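You operate a simulated robot arm through the tools that you are given. There is no shell and no other tool.

The job below is to be done with a simulated two-armed robot. You get a single attempt, and the scene is never put back.

TASK
Lift the beaker onto the grate, drain the sink and flush it.
Fine: let the sink run empty first; run the tap briefly and shut it; the drain stays open. Set down upright: beaker with the green rim.
Where things are to end (x, y in the base frame): beaker with the green rim within 0.03 m of [0.63, 0.34].

It is judged by the outcome, as a careful person would: the job done as asked, and still so three seconds after it is handed in. It fails if anything else is knocked over, pushed out of place, dropped, spilled or broken.

THE ROBOT
Two 6-joint arms with two-finger parallel grippers on one trunk that stands fixed in place. Base frame: the origin is at the foot of the trunk, x ahead of it, y to its left, z up. Units: m, degrees, N and s.
The left shoulder is at [0.28, 0.185, 1.18], the right one opposite. With the tool pointing down near the work surface each hand reaches from about 0.16 to 0.88 m from the base axis, measured 20 degrees to its own side. Payload 1.57 kg a hand.
The tool frame of a hand sits at the grasp point between the pads (the TCP): z along the fingers, y along the line on which they close. The tips reach 0.03 m beyond it. The gripper opens to 0.08 m. The fingers are 0.017 m wide and 0.012 m thick; the gripper's body (0.04 by 0.082 m) begins 0.08 m behind the TCP.
Orientation is that of the tool frame in the base frame, as [roll, pitch, yaw] about the fixed x, y, z axes, in that order (R = Rz(yaw) Ry(pitch) Rx(roll)). With the fingers straight down and closing along the base's y, the tool's x points along the base's -x, its y along +y and its z along -z.

THE INTERFACE
- The arms move only by the tool send_rows. It takes "left_targets", "right_targets" or both (then of equal length, played together; a hand with none holds still); each is a list that holds one entry, the list of rows, each a list of 7 numbers: the shift along the base's x, y, z in mm, then the turn, a rotation vector about the base's x, y, z in degrees, then the opening in per cent of the stroke, from 0 (shut) to 100 (fully open). In form: [[[dx, dy, dz, rx, ry, rz, gripper], ...]]. A call has 1 to 20 rows; each row shifts and turns the commanded pose from where the row before left it. Each row takes 0.2 s and may step no farther than 0.05 m and 8.6 degrees from the row before; otherwise, or with a gripper value out of range, the whole call is refused. A pose out of reach is approached as far as the arm can. The call stops where the force on the tool passes 40 N (or 10 N more than at its start, if that is more) or the arm is blocked; 0.2 s more then pass. The fingers move at their own pace (about 0.153 m/s each) and stop on an object; they squeeze with about 22 N. The grip force told is the motor's: it shows also when the fingers shut on nothing. Time passes only in rows, and 0.2 s behind the last, so rows that do not move let the fingers close. The reply holds the time, the measured pose of the TCP, the force on the tool along the base axes, the opening and the grip force, in the units named above and with some noise, with the torque about the TCP (base axes, N m) and any sound that the robot's microphone picked up.
- Cameras (640 x 400 px; columns grow to the right, rows downward): "scene" is now at [0.231, 0.0471, 1.6294]; the picture's right is [0.56, -0.83, 0.00], its down [-0.54, -0.37, -0.76] and it looks along [0.63, 0.42, -0.65] (base axes); focal length 252 px, centre (320, 200). "left" rides on the left gripper at [0.072, 0.007, -0.122] in its tool frame; the picture's right is [-0.09, 1.00, 0.00], its down [-0.84, -0.08, -0.54] and it looks along [-0.54, -0.05, 0.84] (tool axes); focal length 238 px, centre (320, 200). "right" rides on the right gripper at [0.072, -0.007, -0.122] in its tool frame; the picture's right is [0.09, 1.00, 0.00], its down [-0.84, 0.08, -0.54] and it looks along [-0.54, 0.05, 0.84] (tool axes); focal length 238 px, centre (320, 200). There is no depth. A picture from a camera that has moved, and an enlarged one, comes with that camera's place and axes in the base frame and with its lens.
- snapshot(camera): a new picture of that camera. No time passes.
- move_column(by): slides the trunk up (or, below 0, down) by that many m; the arms and the scene camera ride with it, the base frame stays. It gives what a move gives, with no picture.
- aim_head(pan, tilt): turns the head with the scene camera to pan (to the left, within 86 degrees either way) and tilt (down, from -29 to 69), counted from straight ahead of the robot. It gives what a move gives.
- inspect(camera, box): a new picture of the part [left, top, right, bottom] of that camera's present view, enlarged. No time passes.
- job_done(): hands the job in; it is judged then, once.

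Places have to be worked out from the pictures, the camera data and where the tool is seen. Open the grippers and draw the arms clear of the work before you hand the job in, unless the task says otherwise.

The tools are called by a JSON object that holds its "op" and its "data". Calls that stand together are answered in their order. send_rows: Moves the arms, as the interface text tells. Its arguments: {"type":"object","properties":{"left_targets":{"type":"array","items":{"type":"array","items":{"type":"array","items":{"type":"number"}}}},"right_targets":{"type":"array","items":{"type":"array","items":{"type":"array","items":{"type":"number"}}}}},"required":[]} The other tools are called the same way: move_column (by) slides the trunk up or down; aim_head (pan, tilt) turns the head that bears the scene camera; snapshot (camera) takes a picture; inspect (camera, box) takes an enlarged picture of a part of a camera's view; job_done () hands the job in.

At the start:

```text
clock: 0.0
left_ee_pos: [0.3807, 0.476, 1.4278]
left_ee_rot: [-179.9, 0.0, 180.0]
left_force: [0.8, 0.6, -0.2]
left_wrist_torque: [-0.03, 0.02, 0.03]
left_grip_width: 0.0799
left_finger_force: 0.2
right_ee_pos: [0.5676, -0.0198, 1.4023]
right_ee_rot: [180.0, -0.1, -180.0]
right_force: [0.6, 0.4, 0.2]
right_wrist_torque: [0.03, 0.02, 0.01]
right_grip_width: 0.0801
right_finger_force: 0.1
trunk travel left (down, up): [-0.875, 0.115]
head pan, tilt: [33.9, 40.9]
```

scene: 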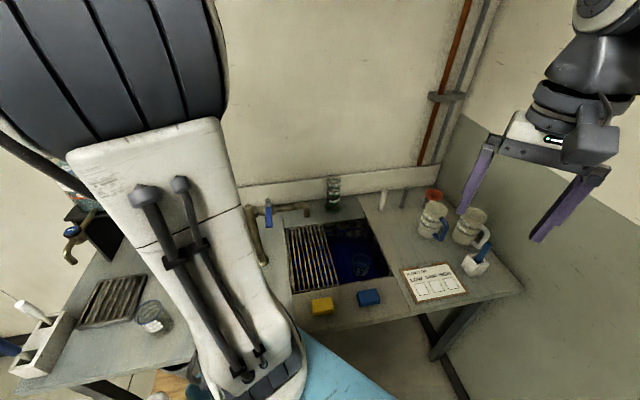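
right: 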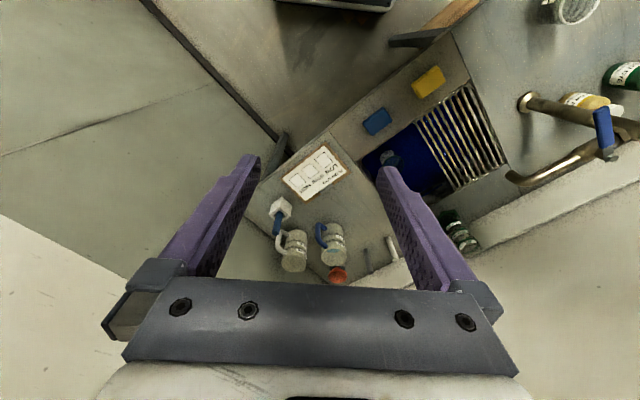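
left: 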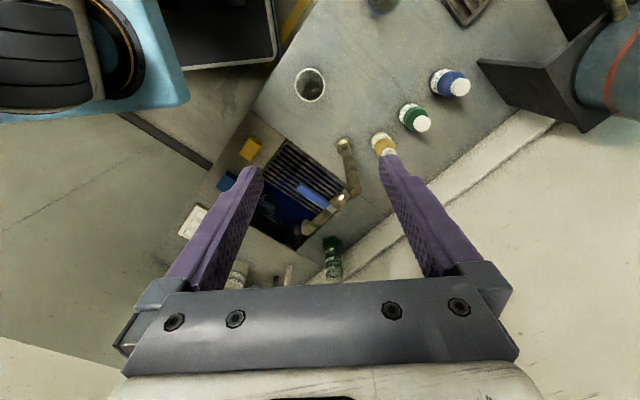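

I start by looking closer at the sink, the tap and the counter before moving anything.

{"op": "inspect", "data": {"camera": "scene", "box": [240, 160, 400, 320]}}

{"op": "inspect", "data": {"camera": "scene", "box": [380, 170, 540, 310]}}

{"op": "inspect", "data": {"camera": "right", "box": [240, 0, 640, 280]}}

{"op": "inspect", "data": {"camera": "left", "box": [170, 20, 490, 280]}}

```text
2.50 times, centred on (320, 240) of scene
camera zoom: at [0.231, 0.0471, 1.6294], right [0.56, -0.83, 0.0], down [-0.54, -0.37, -0.76], along [0.63, 0.42, -0.65], focal length 629 px, centre (320, 100)
```

zoom: 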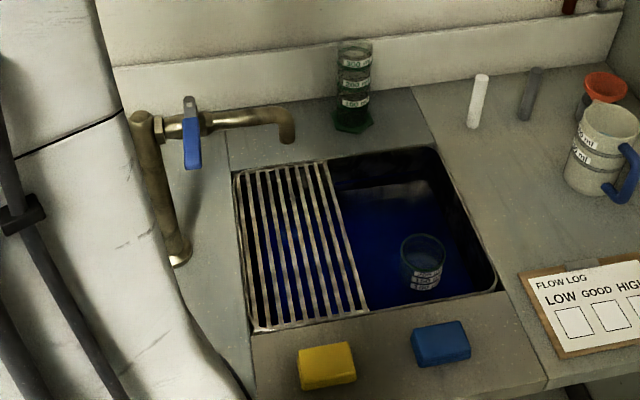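

```text
2.86 times, centred on (460, 240) of scene
camera zoom: at [0.231, 0.0471, 1.6294], right [0.56, -0.83, 0.0], down [-0.54, -0.37, -0.76], along [0.63, 0.42, -0.65], focal length 719 px, centre (-80, 86)
```

zoom: 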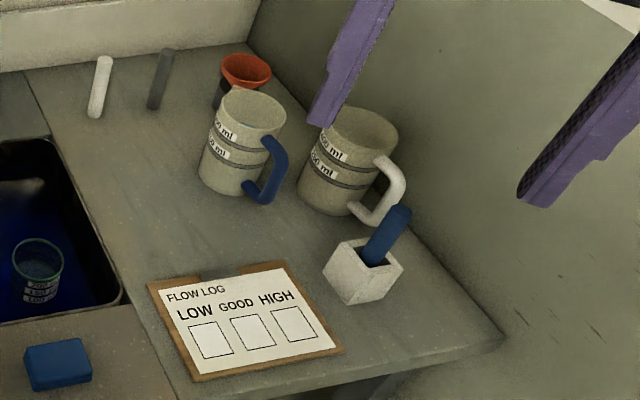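

```text
1.43 times, centred on (440, 140) of right
camera zoom: at [0.4978, -0.0258, 1.5235], right [-0.09, 1.0, 0.0], down [0.84, 0.08, 0.54], along [0.54, 0.05, -0.84], focal length 340 px, centre (149, 286)
```

zoom: 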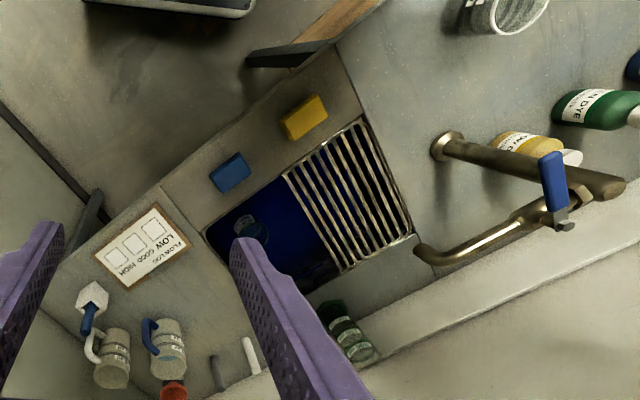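

```text
1.54 times, centred on (330, 150) of left
camera zoom: at [0.3093, 0.4823, 1.5504], right [0.09, 1.0, 0.0], down [0.84, -0.08, 0.54], along [0.54, -0.05, -0.84], focal length 367 px, centre (305, 277)
```

zoom: 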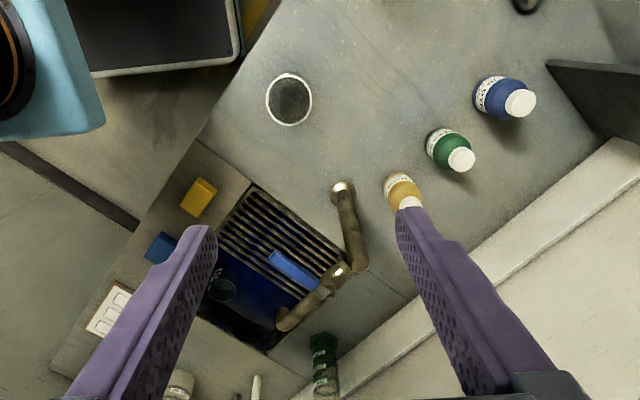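

The sink holds dark blue liquid with a beaker standing in its uncovered half; the grate covers the half nearer the tap. The left arm blocks part of the view, so I move it out to the left and look again.

{"op": "send_rows", "data": {"left_targets": [[[0, 40, 0, 0, 0, 0, 100], [0, 40, 0, 0, 0, 0, 100], [0, 40, 0, 0, 0, 0, 100], [0, 40, 0, 0, 0, 0, 100], [0, 40, 0, 0, 0, 0, 100]]]}}

{"op": "snapshot", "data": {"camera": "scene"}}

{"op": "snapshot", "data": {"camera": "left"}}

```text
clock: 1.2
left_ee_pos: [0.3804, 0.6747, 1.4238]
left_ee_rot: [-179.8, -0.1, -179.9]
left_force: [-0.9, 0.4, 0.0]
left_wrist_torque: [0.05, -0.03, 0.02]
left_grip_width: 0.08
left_finger_force: 0.0
right_ee_pos: [0.5687, -0.0194, 1.4028]
right_ee_rot: [180.0, 0.0, -179.9]
right_force: [0.5, -0.8, -0.2]
right_wrist_torque: [0.03, 0.01, 0.0]
right_grip_width: 0.08
right_finger_force: 0.0
trunk travel left (down, up): [-0.875, 0.115]
head pan, tilt: [33.9, 40.9]
```

```text
taken
camera scene: at [0.2312, 0.0474, 1.6293], right [0.56, -0.83, 0.0], down [-0.54, -0.37, -0.76], along [0.63, 0.42, -0.65], focal length 252 px, centre (320, 200)
```

scene: 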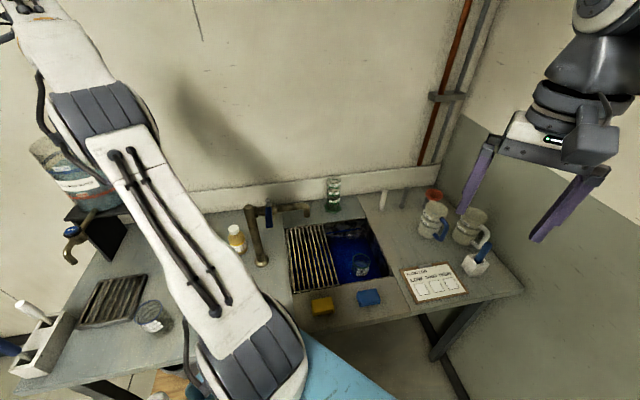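

```text
taken
camera left: at [0.3095, 0.6817, 1.5474], right [0.09, 1.0, 0.0], down [0.84, -0.08, 0.54], along [0.54, -0.05, -0.84], focal length 238 px, centre (320, 200)
```

left: 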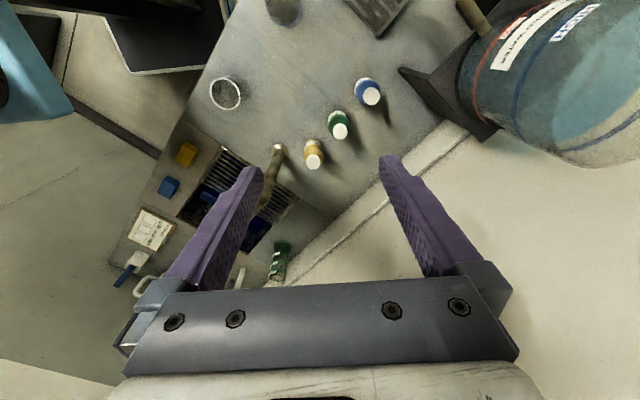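

The counter is turned about 45° in the base frame, and the target (0.63, 0.34) lies on the front part of the sink's grate. I bring the right hand over toward the sink to look into it with its camera.

{"op": "send_rows", "data": {"right_targets": [[[-10, 40, 0, 0, 0, 0, 100], [-10, 40, 0, 0, 0, 0, 100], [-10, 40, 0, 0, 0, 0, 100], [-10, 40, 0, 0, 0, 0, 100], [-10, 40, 0, 0, 0, 0, 100], [-10, 40, 0, 0, 0, 0, 100]]]}}

{"op": "snapshot", "data": {"camera": "right"}}

{"op": "snapshot", "data": {"camera": "scene"}}

```text
clock: 2.6
left_ee_pos: [0.3797, 0.6752, 1.426]
left_ee_rot: [179.9, 0.1, 180.0]
left_force: [-0.4, 0.4, 0.0]
left_wrist_torque: [-0.04, 0.0, 0.05]
left_grip_width: 0.0799
left_finger_force: 0.0
right_ee_pos: [0.5072, 0.2203, 1.4036]
right_ee_rot: [-179.9, 0.0, -180.0]
right_force: [-0.2, -0.5, -0.2]
right_wrist_torque: [-0.01, -0.02, -0.04]
right_grip_width: 0.0799
right_finger_force: 0.1
trunk travel left (down, up): [-0.875, 0.115]
head pan, tilt: [33.9, 40.9]
```

```text
taken
camera right: at [0.4374, 0.2149, 1.5249], right [-0.09, 1.0, 0.0], down [0.84, 0.08, 0.54], along [0.54, 0.05, -0.84], focal length 238 px, centre (320, 200)
```

right: 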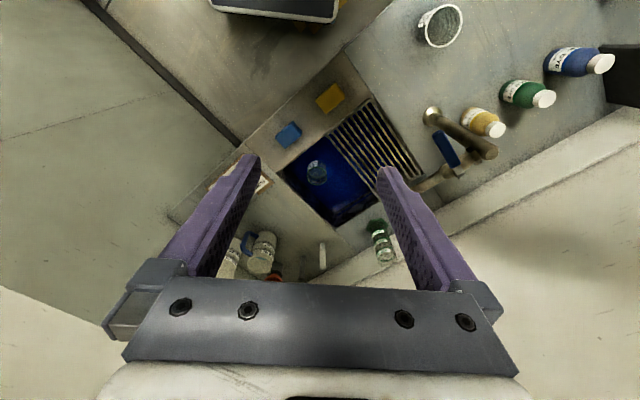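

```text
taken
camera scene: at [0.2311, 0.0472, 1.6293], right [0.56, -0.83, 0.0], down [-0.54, -0.37, -0.76], along [0.63, 0.42, -0.65], focal length 252 px, centre (320, 200)
```

scene: 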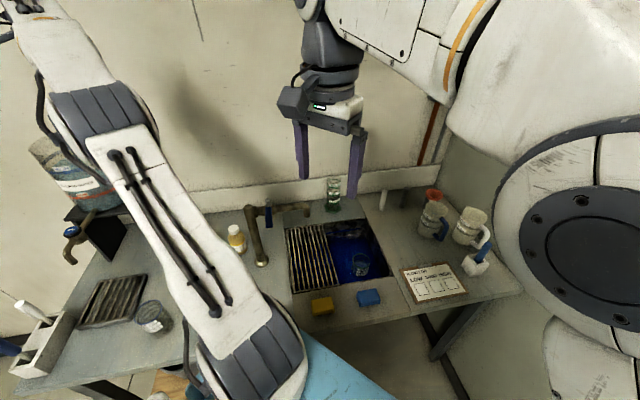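

Now I zoom into the sink, its surroundings and the parts beside it from both cameras.

{"op": "inspect", "data": {"camera": "right", "box": [240, 70, 440, 240]}}

{"op": "inspect", "data": {"camera": "right", "box": [230, 200, 420, 290]}}

{"op": "inspect", "data": {"camera": "scene", "box": [300, 200, 420, 310]}}

{"op": "inspect", "data": {"camera": "scene", "box": [350, 170, 500, 270]}}

{"op": "inspect", "data": {"camera": "scene", "box": [0, 180, 300, 400]}}

```text
2.35 times, centred on (340, 155) of right
camera zoom: at [0.4374, 0.2149, 1.5249], right [-0.09, 1.0, 0.0], down [0.84, 0.08, 0.54], along [0.54, 0.05, -0.84], focal length 561 px, centre (273, 306)
```

zoom: 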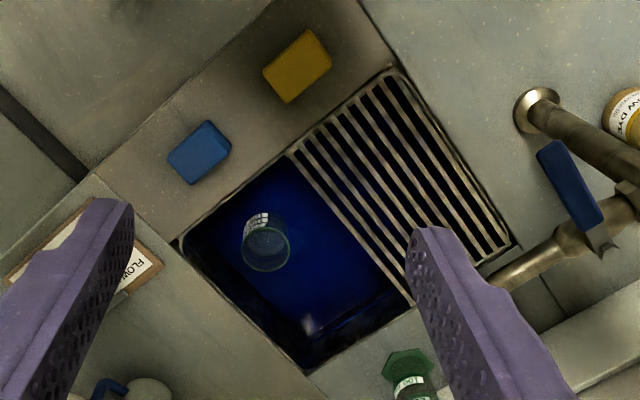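

```text
3.37 times, centred on (325, 245) of right
camera zoom: at [0.4374, 0.2149, 1.5249], right [-0.09, 1.0, 0.0], down [0.84, 0.08, 0.54], along [0.54, 0.05, -0.84], focal length 803 px, centre (303, 48)
```

zoom: 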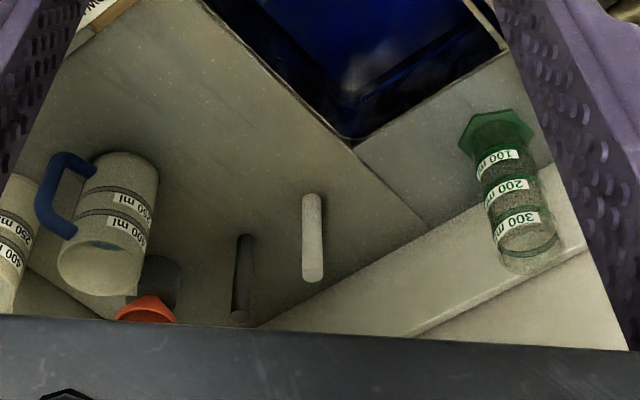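

```text
3.64 times, centred on (360, 255) of scene
camera zoom: at [0.2311, 0.0472, 1.6293], right [0.56, -0.83, 0.0], down [-0.54, -0.37, -0.76], along [0.63, 0.42, -0.65], focal length 915 px, centre (174, 0)
```

zoom: 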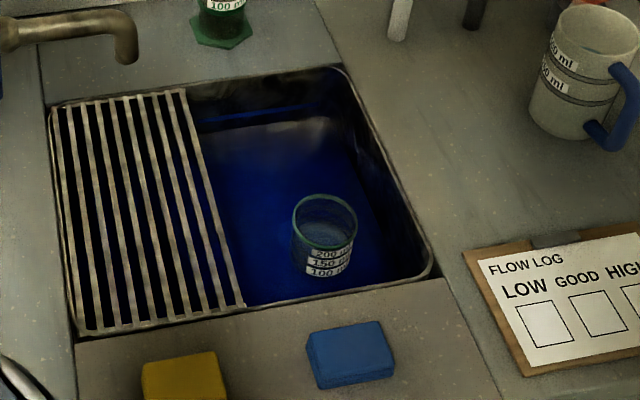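

```text
4.00 times, centred on (425, 220) of scene
camera zoom: at [0.2311, 0.0472, 1.6293], right [0.56, -0.83, 0.0], down [-0.54, -0.37, -0.76], along [0.63, 0.42, -0.65], focal length 1006 px, centre (-100, 120)
```

zoom: 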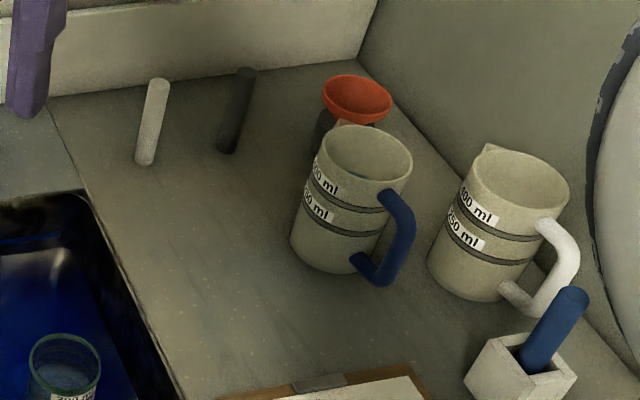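

```text
1.82 times, centred on (150, 290) of scene
camera zoom: at [0.2311, 0.0472, 1.6293], right [0.56, -0.83, 0.0], down [-0.54, -0.37, -0.76], along [0.63, 0.42, -0.65], focal length 457 px, centre (629, 36)
```

zoom: 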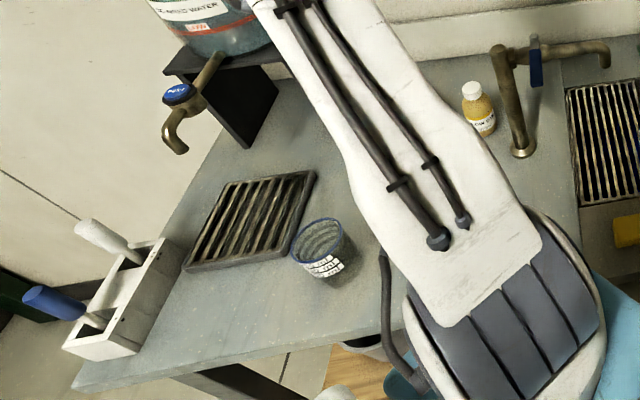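

The drain control isn't obvious yet, so I tilt the head further down to see the counter's front edge and below it.

{"op": "aim_head", "data": {"pan": 30, "tilt": 65}}

{"op": "snapshot", "data": {"camera": "scene"}}

```text
clock: 3.5
left_ee_pos: [0.3797, 0.6747, 1.4259]
left_ee_rot: [180.0, 0.0, -179.9]
left_force: [-0.9, -0.3, -0.8]
left_wrist_torque: [-0.02, 0.04, -0.01]
left_grip_width: 0.0799
left_finger_force: 0.1
right_ee_pos: [0.5082, 0.2202, 1.403]
right_ee_rot: [-180.0, 0.1, -180.0]
right_force: [0.5, 0.2, -0.1]
right_wrist_torque: [-0.01, -0.05, 0.02]
right_grip_width: 0.0802
right_finger_force: 0.1
trunk travel left (down, up): [-0.875, 0.115]
head pan, tilt: [30.0, 65.0]
```

```text
taken
camera scene: at [0.2136, 0.0305, 1.5984], right [0.5, -0.87, 0.0], down [-0.78, -0.45, -0.42], along [0.37, 0.21, -0.91], focal length 252 px, centre (320, 200)
```

scene: 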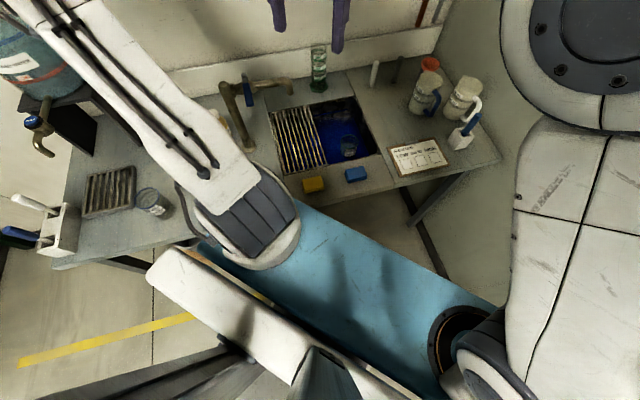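

I move the right hand forward so that its camera looks down on the back right of the sink and the two upright rods.

{"op": "send_rows", "data": {"right_targets": [[[40, 0, -10, 0, 0, 0, 100], [40, 0, -10, 0, 0, 0, 100], [40, 0, -10, 0, 0, 0, 100], [40, 0, -10, 0, 0, 0, 100], [30, 0, -10, 0, 0, 0, 100]]]}}

{"op": "snapshot", "data": {"camera": "right"}}

{"op": "inspect", "data": {"camera": "right", "box": [220, 60, 420, 260]}}

{"op": "inspect", "data": {"camera": "right", "box": [240, 170, 400, 270]}}

```text
clock: 4.7
left_ee_pos: [0.3801, 0.6753, 1.4254]
left_ee_rot: [179.9, 0.1, -179.9]
left_force: [-0.1, 0.3, -0.2]
left_wrist_torque: [-0.02, -0.02, 0.02]
left_grip_width: 0.0803
left_finger_force: 0.1
right_ee_pos: [0.68, 0.2014, 1.3353]
right_ee_rot: [180.0, 0.0, -180.0]
right_force: [1.2, 0.8, -0.3]
right_wrist_torque: [-0.01, 0.0, 0.03]
right_grip_width: 0.08
right_finger_force: 0.0
right hand out of reach, approached as far as the arm can: row 4, 5
trunk travel left (down, up): [-0.875, 0.115]
head pan, tilt: [30.0, 65.0]
```

```text
taken
camera right: at [0.6098, 0.1946, 1.4574], right [-0.09, 1.0, 0.0], down [0.84, 0.08, 0.54], along [0.54, 0.05, -0.84], focal length 238 px, centre (320, 200)
```

right: 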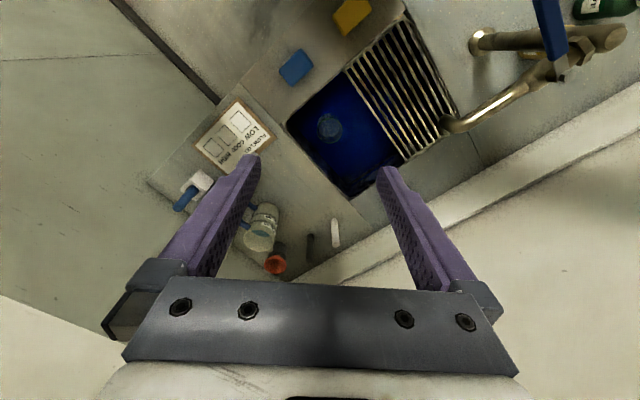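

```text
2.00 times, centred on (320, 160) of right
camera zoom: at [0.6098, 0.1946, 1.4574], right [-0.09, 1.0, 0.0], down [0.84, 0.08, 0.54], along [0.54, 0.05, -0.84], focal length 477 px, centre (320, 280)
```

zoom: 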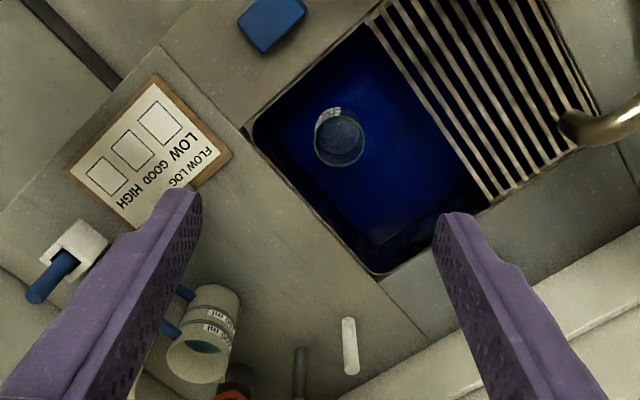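

```text
4.00 times, centred on (320, 220) of right
camera zoom: at [0.6098, 0.1946, 1.4574], right [-0.09, 1.0, 0.0], down [0.84, 0.08, 0.54], along [0.54, 0.05, -0.84], focal length 953 px, centre (320, 120)
```

zoom: 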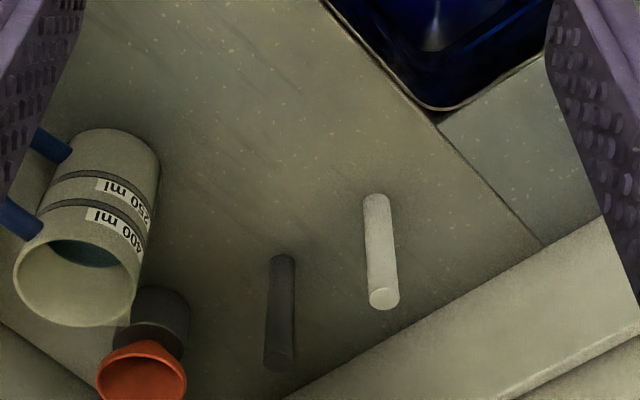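

The two rods stand about 1.07–1.15 m out on the right counter, and no plug is visible in the sink yet. I lower the right hand so its camera looks steeply into the open half of the sink.

{"op": "send_rows", "data": {"right_targets": [[[-10, 0, -40, 0, 0, 0, 100], [-10, 0, -40, 0, 0, 0, 100], [-10, 0, -40, 0, 0, 0, 100], [-10, 0, -40, 0, 0, 0, 100], [0, 0, -40, 0, 0, 0, 100], [0, 0, -20, 0, 0, 0, 100]]]}}

{"op": "snapshot", "data": {"camera": "right"}}

{"op": "inspect", "data": {"camera": "right", "box": [220, 60, 440, 290]}}

```text
clock: 6.1
left_ee_pos: [0.38, 0.6755, 1.4258]
left_ee_rot: [180.0, 0.0, -180.0]
left_force: [-0.2, 0.5, -0.3]
left_wrist_torque: [-0.03, 0.0, 0.01]
left_grip_width: 0.0806
left_finger_force: 0.0
right_ee_pos: [0.6391, 0.201, 1.1186]
right_ee_rot: [179.9, 0.0, 180.0]
right_force: [0.2, 0.8, -0.2]
right_wrist_torque: [0.02, 0.01, 0.01]
right_grip_width: 0.08
right_finger_force: 0.0
trunk travel left (down, up): [-0.875, 0.115]
head pan, tilt: [30.0, 65.0]
```

```text
taken
camera right: at [0.5682, 0.1946, 1.2399], right [-0.09, 1.0, 0.0], down [0.84, 0.08, 0.54], along [0.54, 0.05, -0.84], focal length 238 px, centre (320, 200)
```

right: 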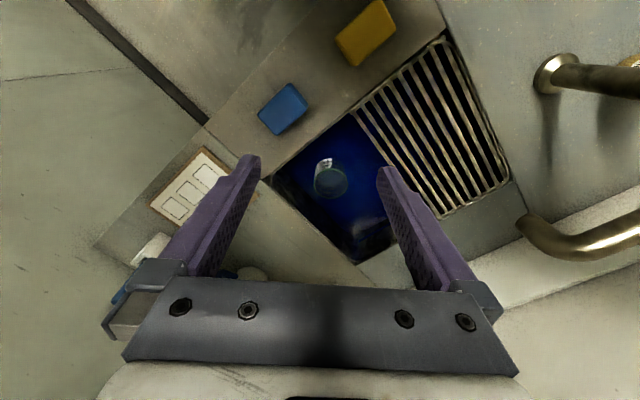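

```text
1.74 times, centred on (330, 175) of right
camera zoom: at [0.5682, 0.1946, 1.2399], right [-0.09, 1.0, 0.0], down [0.84, 0.08, 0.54], along [0.54, 0.05, -0.84], focal length 414 px, centre (303, 244)
```

zoom: 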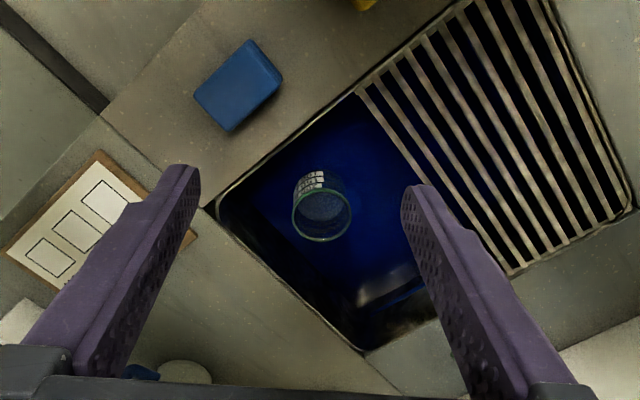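

The liquid is opaque and no plug or chain shows from above. A drain valve could be beneath the counter, so I retract the right hand in front of the counter, turning it to look under the sink.

{"op": "send_rows", "data": {"right_targets": [[[-24, -38, 0, 0, 0, 5, 100], [-24, -38, 0, 0, 0, 5, 100], [-24, -38, 0, 0, 0, 5, 100], [-24, -38, 0, 0, 0, 5, 100], [-24, -38, 0, 0, 0, 5, 100], [-24, -38, 0, 0, 0, 5, 100], [-24, -38, 0, 0, 0, 5, 100], [-24, -38, 0, 0, 0, 5, 100], [0, 0, 0, 5.14, -6.13, 0, 100], [0, 0, 0, 5.14, -6.13, 0, 100], [0, 0, 0, 5.14, -6.13, 0, 100], [0, 0, 0, 5.14, -6.13, 0, 100], [0, 0, 0, 5.14, -6.13, 0, 100], [0, 0, 0, 5.14, -6.13, 0, 100]]]}}

{"op": "snapshot", "data": {"camera": "right"}}

{"op": "snapshot", "data": {"camera": "scene"}}

```text
clock: 9.1
left_ee_pos: [0.38, 0.6749, 1.4257]
left_ee_rot: [179.9, 0.0, -179.9]
left_force: [0.1, 1.1, 0.3]
left_wrist_torque: [0.0, 0.0, 0.01]
left_grip_width: 0.0799
left_finger_force: 0.2
right_ee_pos: [0.622, -0.0253, 1.1864]
right_ee_rot: [178.5, 42.2, -140.1]
right_force: [0.0, 0.4, -0.1]
right_wrist_torque: [-0.02, 0.03, -0.01]
right_grip_width: 0.08
right_finger_force: 0.1
right hand out of reach, approached as far as the arm can: row 7, 8, 9, 10, 11, 12, 13, 14
trunk travel left (down, up): [-0.875, 0.115]
head pan, tilt: [30.0, 65.0]
```

```text
taken
camera right: at [0.5264, -0.119, 1.2273], right [-0.7, 0.71, -0.04], down [0.16, 0.21, 0.96], along [0.69, 0.67, -0.26], focal length 238 px, centre (320, 200)
```

right: 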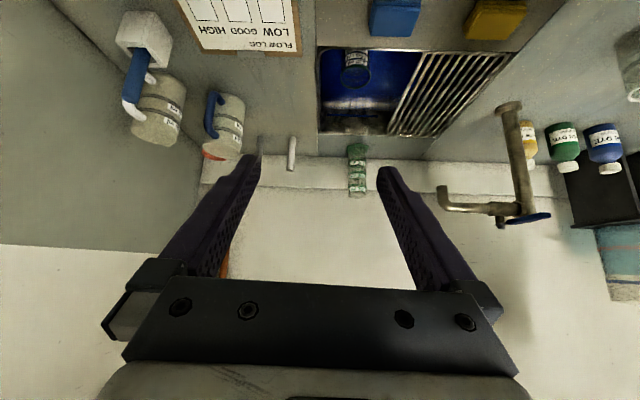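

```text
taken
camera scene: at [0.2136, 0.0303, 1.5984], right [0.5, -0.87, 0.0], down [-0.78, -0.45, -0.42], along [0.37, 0.21, -0.91], focal length 252 px, centre (320, 200)
```

scene: 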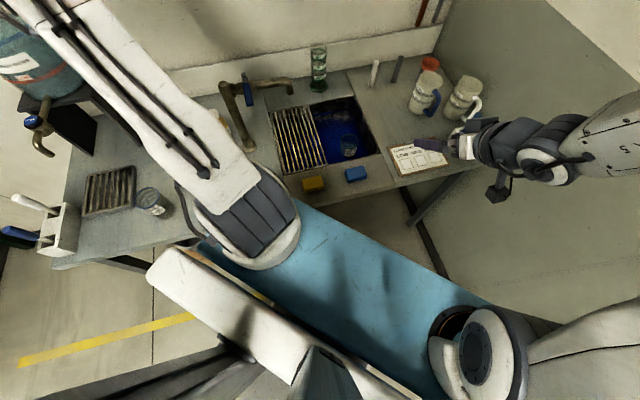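

The right hand is in front of the counter edge (picture is upside down: counter at the top, wall at the bottom). I back it off and lower it step by step to see below the counter.

{"op": "send_rows", "data": {"right_targets": [[[-10, -10, -40, 0, 0, 0, 100], [-10, -10, -40, 0, 0, 0, 100], [-10, -10, -40, 0, 0, 0, 100], [0, 0, -40, 0, 0, 0, 100]]]}}

{"op": "snapshot", "data": {"camera": "right"}}

{"op": "snapshot", "data": {"camera": "scene"}}

```text
clock: 10.1
left_ee_pos: [0.3802, 0.675, 1.4256]
left_ee_rot: [179.9, 0.0, -180.0]
left_force: [0.1, 0.3, 0.3]
left_wrist_torque: [0.02, -0.04, -0.02]
left_grip_width: 0.0802
left_finger_force: 0.0
right_ee_pos: [0.6594, -0.0443, 1.0921]
right_ee_rot: [178.1, 43.4, -140.5]
right_force: [0.2, 0.2, 0.8]
right_wrist_torque: [-0.01, 0.0, -0.01]
right_grip_width: 0.08
right_finger_force: 0.1
right hand out of reach, approached as far as the arm can: row 1, 2, 3, 4
trunk travel left (down, up): [-0.875, 0.115]
head pan, tilt: [30.0, 65.0]
```

```text
taken
camera right: at [0.5628, -0.1377, 1.1309], right [-0.7, 0.71, -0.04], down [0.14, 0.19, 0.97], along [0.7, 0.68, -0.24], focal length 238 px, centre (320, 200)
```

right: 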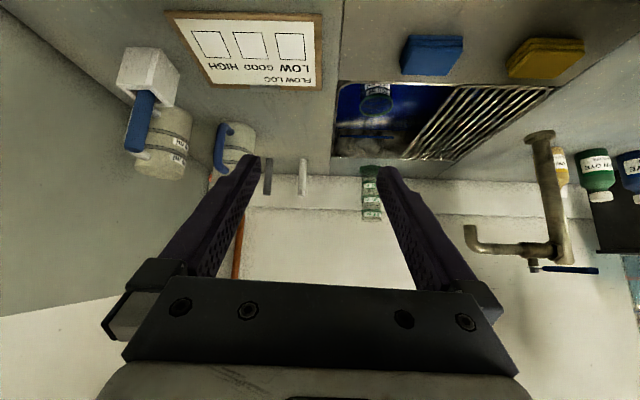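

```text
taken
camera scene: at [0.2138, 0.0302, 1.5983], right [0.5, -0.87, 0.0], down [-0.78, -0.45, -0.42], along [0.37, 0.21, -0.91], focal length 252 px, centre (320, 200)
```

scene: 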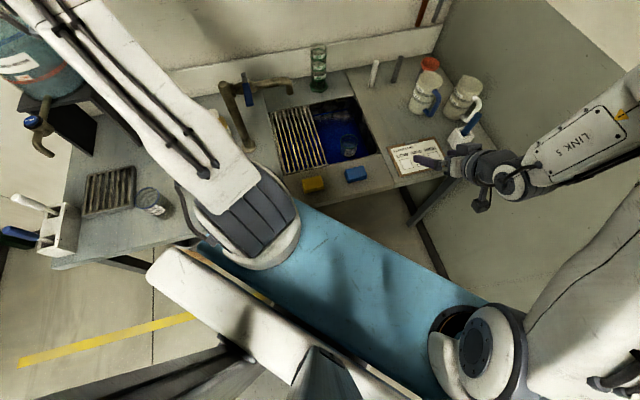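

This grazing view shows the sink from the side; I zoom in on the sink and on the two rods.

{"op": "inspect", "data": {"camera": "right", "box": [320, 60, 560, 210]}}

{"op": "inspect", "data": {"camera": "right", "box": [200, 110, 400, 235]}}

{"op": "inspect", "data": {"camera": "right", "box": [440, 110, 640, 300]}}

```text
2.67 times, centred on (440, 135) of right
camera zoom: at [0.5628, -0.1377, 1.1309], right [-0.7, 0.71, -0.04], down [0.14, 0.19, 0.97], along [0.7, 0.68, -0.24], focal length 636 px, centre (0, 373)
```

zoom: 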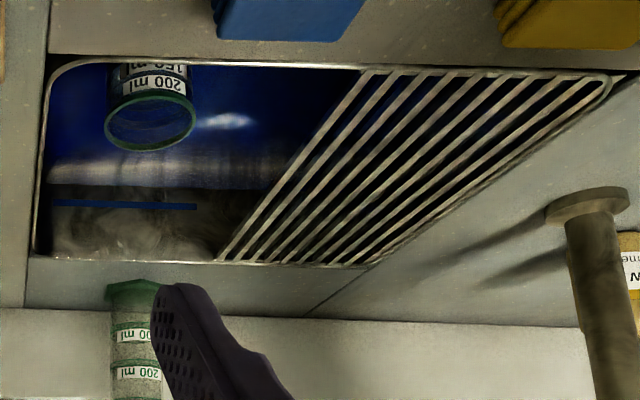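

```text
3.20 times, centred on (300, 172) of right
camera zoom: at [0.5628, -0.1377, 1.1309], right [-0.7, 0.71, -0.04], down [0.14, 0.19, 0.97], along [0.7, 0.68, -0.24], focal length 763 px, centre (384, 288)
```

zoom: 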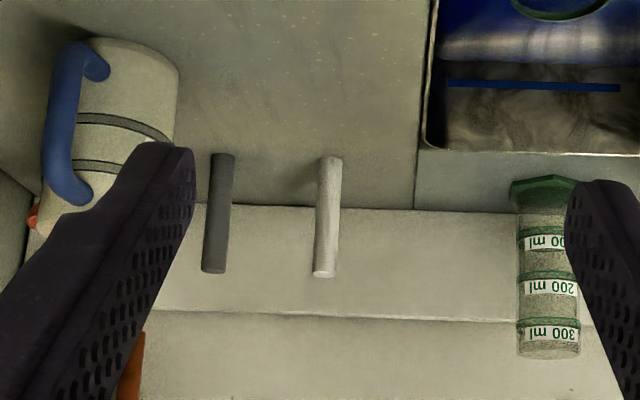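

```text
2.11 times, centred on (540, 205) of right
camera zoom: at [0.5628, -0.1377, 1.1309], right [-0.7, 0.71, -0.04], down [0.14, 0.19, 0.97], along [0.7, 0.68, -0.24], focal length 502 px, centre (-143, 190)
```

zoom: 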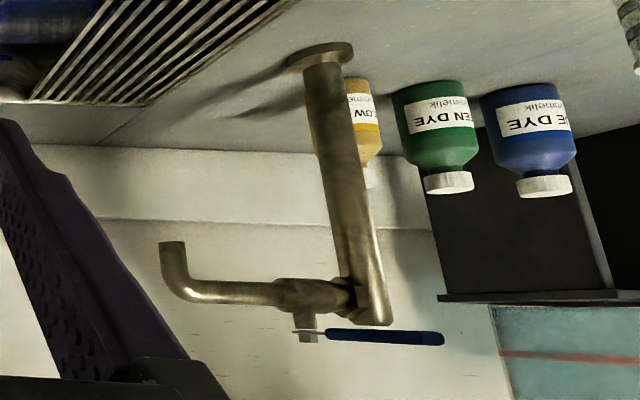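

The tap's blue lever points straight to the front (perpendicular to the spout), like a closed valve, and the blue stripe in the sink is just a level mark. I look around with the head toward the left part of the counter for a drain control.

{"op": "aim_head", "data": {"pan": 60, "tilt": 50}}

{"op": "snapshot", "data": {"camera": "scene"}}

{"op": "inspect", "data": {"camera": "scene", "box": [100, 200, 340, 400]}}

{"op": "inspect", "data": {"camera": "scene", "box": [400, 100, 640, 300]}}

```text
clock: 11.0
left_ee_pos: [0.3809, 0.6753, 1.4249]
left_ee_rot: [179.9, 0.0, -180.0]
left_force: [-0.1, 0.4, 0.4]
left_wrist_torque: [0.01, -0.01, -0.01]
left_grip_width: 0.08
left_finger_force: 0.0
right_ee_pos: [0.6589, -0.0437, 1.0938]
right_ee_rot: [178.1, 43.3, -140.6]
right_force: [-0.5, 0.3, 0.0]
right_wrist_torque: [0.01, -0.02, 0.01]
right_grip_width: 0.0803
right_finger_force: 0.2
trunk travel left (down, up): [-0.875, 0.115]
head pan, tilt: [60.0, 50.0]
```

```text
taken
camera scene: at [0.1995, 0.0666, 1.6165], right [0.87, -0.5, 0.0], down [-0.38, -0.66, -0.64], along [0.32, 0.56, -0.77], focal length 252 px, centre (320, 200)
```

scene: 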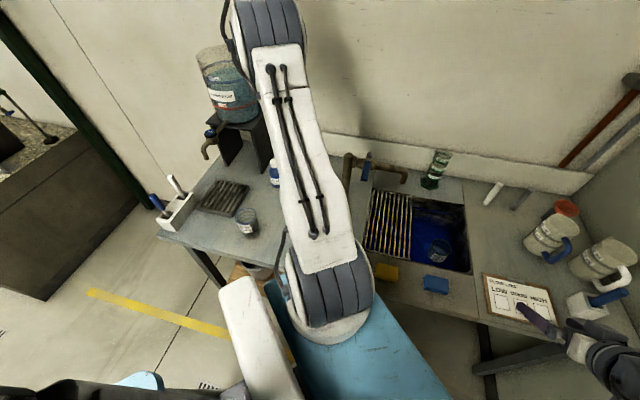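

```text
2.00 times, centred on (220, 300) of scene
camera zoom: at [0.1995, 0.0666, 1.6165], right [0.87, -0.5, 0.0], down [-0.38, -0.66, -0.64], along [0.32, 0.56, -0.77], focal length 503 px, centre (520, 0)
```

zoom: 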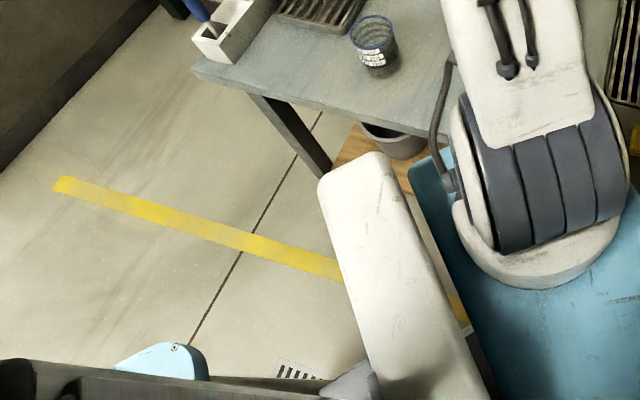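

```text
2.00 times, centred on (520, 200) of scene
camera zoom: at [0.1995, 0.0666, 1.6165], right [0.87, -0.5, 0.0], down [-0.38, -0.66, -0.64], along [0.32, 0.56, -0.77], focal length 503 px, centre (-80, 200)
```

zoom: 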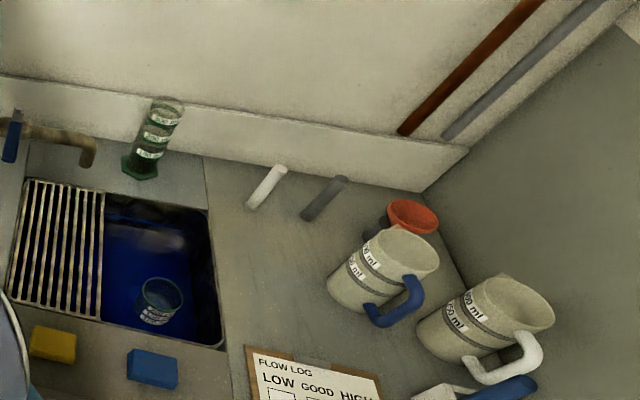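

A bucket stands under the left counter, but no drain control is visible. I first bring the right hand back up and out of the way, undoing its tilt.

{"op": "send_rows", "data": {"right_targets": [[[0, 0, 40, -5.14, 6.13, 0, 100], [0, 0, 40, -5.14, 6.13, 0, 100], [0, 0, 40, -5.14, 6.13, 0, 100], [0, 0, 40, -5.14, 6.13, 0, 100], [0, 0, 40, -5.14, 6.13, 0, 100], [0, 0, 40, -5.14, 6.13, 0, 100], [20, 0, 30, 0, 0, -8, 100], [20, 0, 0, 0, 0, -8, 100], [20, 0, 0, 0, 0, -8, 100], [20, 0, 0, 0, 0, -8, 100], [20, 0, 0, 0, 0, -8, 100]]]}}

```text
clock: 13.4
left_ee_pos: [0.3799, 0.6758, 1.425]
left_ee_rot: [180.0, 0.1, 180.0]
left_force: [0.7, 1.0, 0.1]
left_wrist_torque: [0.01, -0.02, -0.01]
left_grip_width: 0.0801
left_finger_force: 0.1
right_ee_pos: [0.7568, -0.0432, 1.3628]
right_ee_rot: [179.1, -4.2, 179.9]
right_force: [-0.4, -0.6, 0.2]
right_wrist_torque: [0.01, -0.02, 0.02]
right_grip_width: 0.0798
right_finger_force: 0.0
trunk travel left (down, up): [-0.875, 0.115]
head pan, tilt: [60.0, 50.0]
```

I move the right hand back and to the right, then bring the left hand over the sink tilted so its camera looks straight down into it.

{"op": "send_rows", "data": {"right_targets": [[[-35, -30, 0, 0, 0, 0, 100], [-35, -30, 0, 0, 0, 0, 100], [-35, -30, 0, 0, 0, 0, 100], [-35, -30, 0, 0, 0, 0, 100], [-35, -30, 0, 0, 0, 0, 100]]]}}

{"op": "send_rows", "data": {"left_targets": [[[35, -40, 0, 0, 0, 0, 100], [35, -40, 0, 0, 0, 0, 100], [35, -40, 0, 0, 0, 0, 100], [35, -40, 0, 0, 0, 0, 100], [35, -40, -20, 0, 0, 0, 100], [35, -40, -20, 0, 8, 0, 100], [35, -40, -20, 0, 8, 0, 100], [35, -40, -20, 0, 8, 0, 100], [30, -20, -20, 0, 8, 0, 100], [0, 0, -20, 0, 8, 0, 100]]]}}

{"op": "snapshot", "data": {"camera": "left"}}

{"op": "snapshot", "data": {"camera": "scene"}}

```text
clock: 14.6
left_ee_pos: [0.3793, 0.6761, 1.4263]
left_ee_rot: [179.9, 0.0, -180.0]
left_force: [-0.3, 0.2, 0.3]
left_wrist_torque: [-0.02, 0.03, 0.02]
left_grip_width: 0.0799
left_finger_force: 0.1
right_ee_pos: [0.5815, -0.1947, 1.3599]
right_ee_rot: [179.1, -4.2, -179.9]
right_force: [-0.5, -0.4, 0.0]
right_wrist_torque: [-0.01, 0.04, 0.02]
right_grip_width: 0.0799
right_finger_force: 0.1
trunk travel left (down, up): [-0.875, 0.115]
head pan, tilt: [60.0, 50.0]
```

```text
refused: row 1 steps farther than a row can; nothing moved
```

```text
taken
camera left: at [0.3093, 0.6812, 1.5483], right [0.09, 1.0, 0.0], down [0.84, -0.08, 0.54], along [0.54, -0.05, -0.84], focal length 238 px, centre (320, 200)
```

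left: 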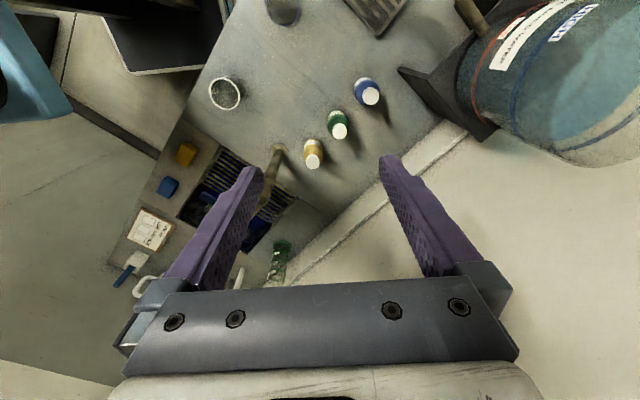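

```text
taken
camera scene: at [0.1995, 0.0667, 1.6165], right [0.87, -0.5, 0.0], down [-0.38, -0.66, -0.64], along [0.32, 0.56, -0.77], focal length 252 px, centre (320, 200)
```

scene: 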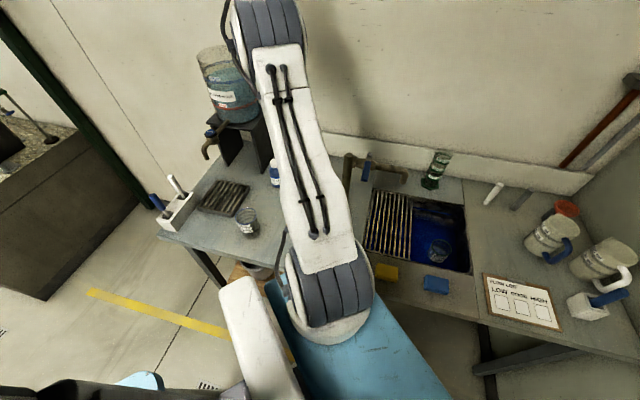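

The step was slightly too long (limit 50 mm), so I repeat the left hand move with shorter steps.

{"op": "send_rows", "data": {"left_targets": [[[30, -33, 0, 0, 0, 0, 100], [30, -33, 0, 0, 0, 0, 100], [30, -33, 0, 0, 0, 0, 100], [30, -33, 0, 0, 0, 0, 100], [30, -33, 0, 0, 0, 0, 100], [30, -33, -20, 0, 0, 0, 100], [30, -33, -20, 0, 8, 0, 100], [30, -33, -20, 0, 8, 0, 100], [30, -33, -20, 0, 8, 0, 100], [30, -33, -20, 0, 8, 0, 100], [20, -20, -20, 0, 8, 0, 100]]]}}

{"op": "snapshot", "data": {"camera": "left"}}

{"op": "snapshot", "data": {"camera": "scene"}}

```text
clock: 17.0
left_ee_pos: [0.6692, 0.3191, 1.2797]
left_ee_rot: [179.9, -40.0, -179.8]
left_force: [0.1, 0.4, -0.3]
left_wrist_torque: [-0.02, 0.02, 0.03]
left_grip_width: 0.0801
left_finger_force: 0.1
left hand out of reach, approached as far as the arm can: row 10, 11
right_ee_pos: [0.582, -0.1929, 1.3611]
right_ee_rot: [179.1, -4.2, -179.9]
right_force: [0.0, -0.1, -0.1]
right_wrist_torque: [0.01, 0.01, -0.01]
right_grip_width: 0.08
right_finger_force: 0.0
trunk travel left (down, up): [-0.875, 0.115]
head pan, tilt: [60.0, 50.0]
```

```text
taken
camera left: at [0.6937, 0.3257, 1.4197], right [0.07, 1.0, -0.06], down [0.99, -0.08, -0.12], along [-0.13, -0.05, -0.99], focal length 238 px, centre (320, 200)
```

left: 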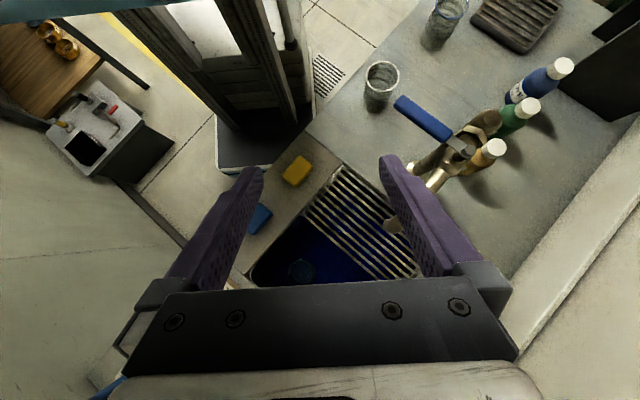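

```text
taken
camera scene: at [0.1999, 0.0666, 1.6165], right [0.87, -0.5, 0.0], down [-0.38, -0.66, -0.64], along [0.32, 0.56, -0.77], focal length 252 px, centre (320, 200)
```

scene: 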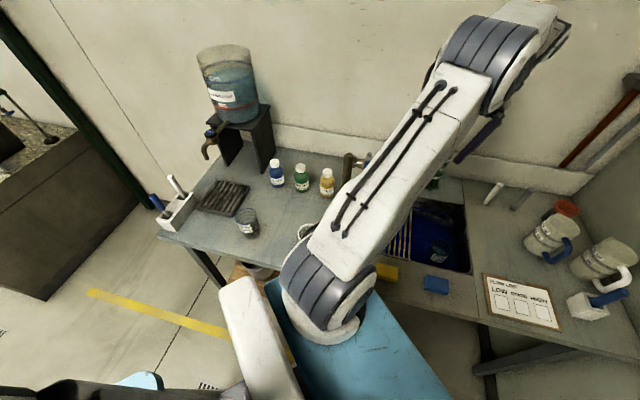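

The camera now looks almost straight down; I zoom in on the sink and what lies near it.

{"op": "inspect", "data": {"camera": "left", "box": [230, 140, 430, 290]}}

{"op": "inspect", "data": {"camera": "left", "box": [340, 40, 560, 260]}}

{"op": "inspect", "data": {"camera": "left", "box": [0, 0, 340, 200]}}

```text
2.67 times, centred on (330, 215) of left
camera zoom: at [0.6937, 0.3257, 1.4197], right [0.07, 1.0, -0.06], down [0.99, -0.08, -0.12], along [-0.13, -0.05, -0.99], focal length 636 px, centre (293, 160)
```

zoom: 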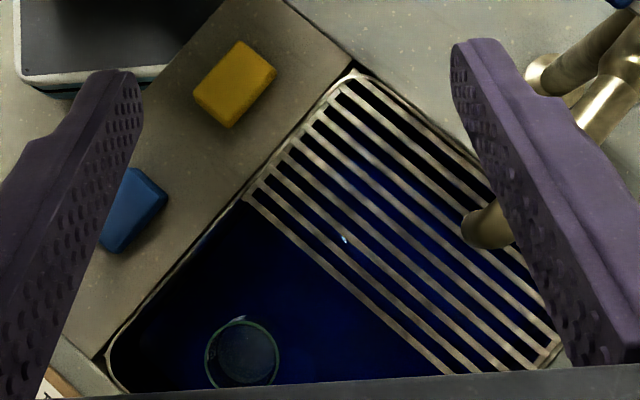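

```text
1.82 times, centred on (450, 150) of left
camera zoom: at [0.6937, 0.3257, 1.4197], right [0.07, 1.0, -0.06], down [0.99, -0.08, -0.12], along [-0.13, -0.05, -0.99], focal length 433 px, centre (84, 291)
```

zoom: 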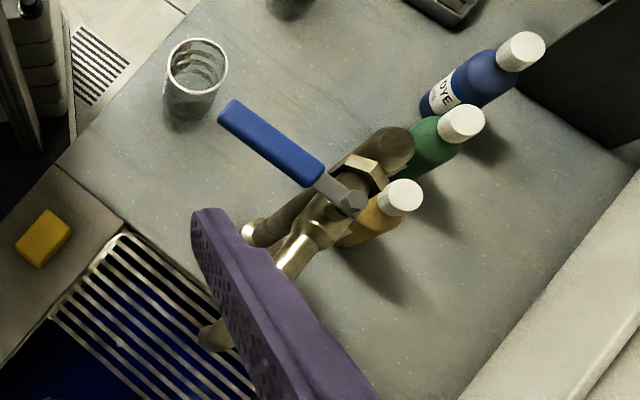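

```text
1.88 times, centred on (170, 100) of left
camera zoom: at [0.6937, 0.3257, 1.4197], right [0.07, 1.0, -0.06], down [0.99, -0.08, -0.12], along [-0.13, -0.05, -0.99], focal length 449 px, centre (602, 388)
```

zoom: 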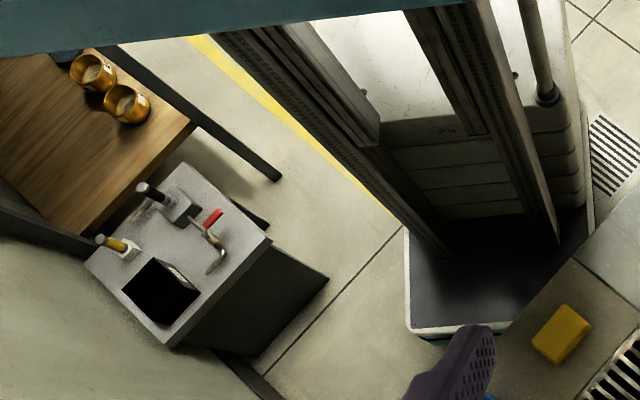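

No drain control is visible from above either, and there is another bench to the robot's right that I must avoid. I turn the head to the right to see that side and the counter's right part.

{"op": "aim_head", "data": {"pan": -20, "tilt": 55}}

{"op": "snapshot", "data": {"camera": "scene"}}

{"op": "snapshot", "data": {"camera": "right"}}

```text
clock: 18.6
left_ee_pos: [0.6671, 0.3209, 1.2804]
left_ee_rot: [179.9, -39.8, -179.9]
left_force: [0.7, 1.4, -0.5]
left_wrist_torque: [-0.01, -0.01, 0.0]
left_grip_width: 0.0801
left_finger_force: 0.0
right_ee_pos: [0.5823, -0.1941, 1.362]
right_ee_rot: [179.2, -4.2, 180.0]
right_force: [-0.6, -0.1, -0.2]
right_wrist_torque: [-0.01, 0.02, 0.05]
right_grip_width: 0.0798
right_finger_force: 0.0
trunk travel left (down, up): [-0.875, 0.115]
head pan, tilt: [-20.0, 55.0]
```

```text
taken
camera scene: at [0.2288, -0.0247, 1.61], right [-0.34, -0.94, 0.0], down [-0.77, 0.28, -0.57], along [0.54, -0.2, -0.82], focal length 252 px, centre (320, 200)
```

scene: 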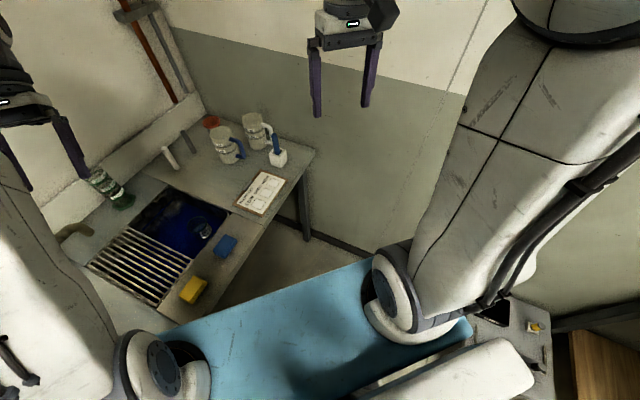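

```text
taken
camera right: at [0.5209, -0.2014, 1.4876], right [-0.09, 1.0, 0.02], down [0.87, 0.07, 0.48], along [0.48, 0.06, -0.88], focal length 238 px, centre (320, 200)
```

right: 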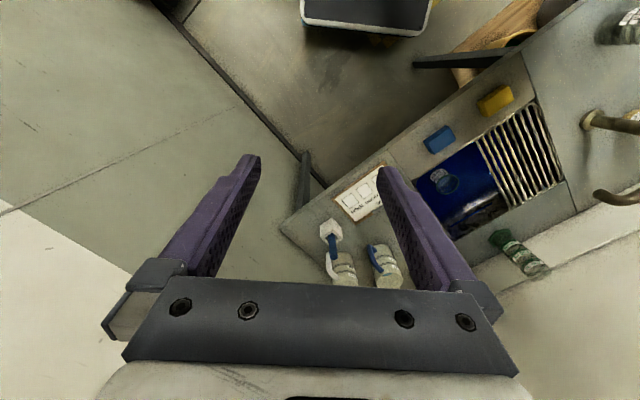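

I zoom in on the region below the counter edge in the right camera's picture and on the rods in the scene view.

{"op": "inspect", "data": {"camera": "right", "box": [380, 0, 580, 140]}}

{"op": "inspect", "data": {"camera": "scene", "box": [60, 100, 320, 320]}}

{"op": "inspect", "data": {"camera": "scene", "box": [90, 0, 250, 170]}}

```text
2.86 times, centred on (480, 70) of right
camera zoom: at [0.5209, -0.2014, 1.4876], right [-0.09, 1.0, 0.02], down [0.87, 0.07, 0.48], along [0.48, 0.06, -0.88], focal length 681 px, centre (-137, 571)
```

zoom: 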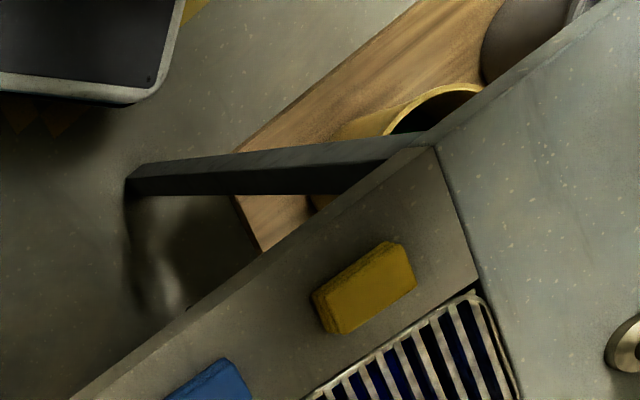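

```text
1.82 times, centred on (190, 210) of scene
camera zoom: at [0.2288, -0.0247, 1.61], right [-0.34, -0.94, 0.0], down [-0.77, 0.28, -0.57], along [0.54, -0.2, -0.82], focal length 457 px, centre (556, 182)
```

zoom: 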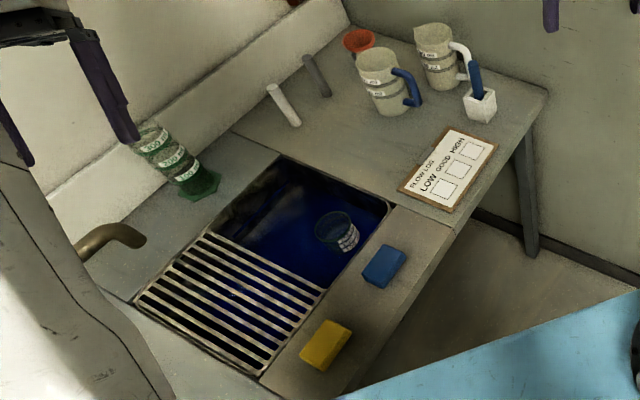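

```text
2.35 times, centred on (170, 85) of scene
camera zoom: at [0.2288, -0.0247, 1.61], right [-0.34, -0.94, 0.0], down [-0.77, 0.28, -0.57], along [0.54, -0.2, -0.82], focal length 592 px, centre (673, 471)
```

zoom: 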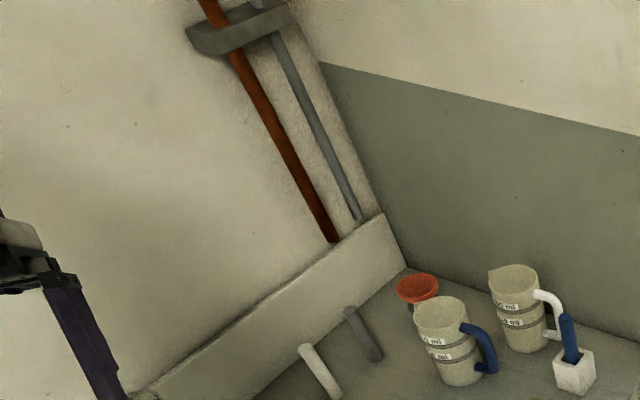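

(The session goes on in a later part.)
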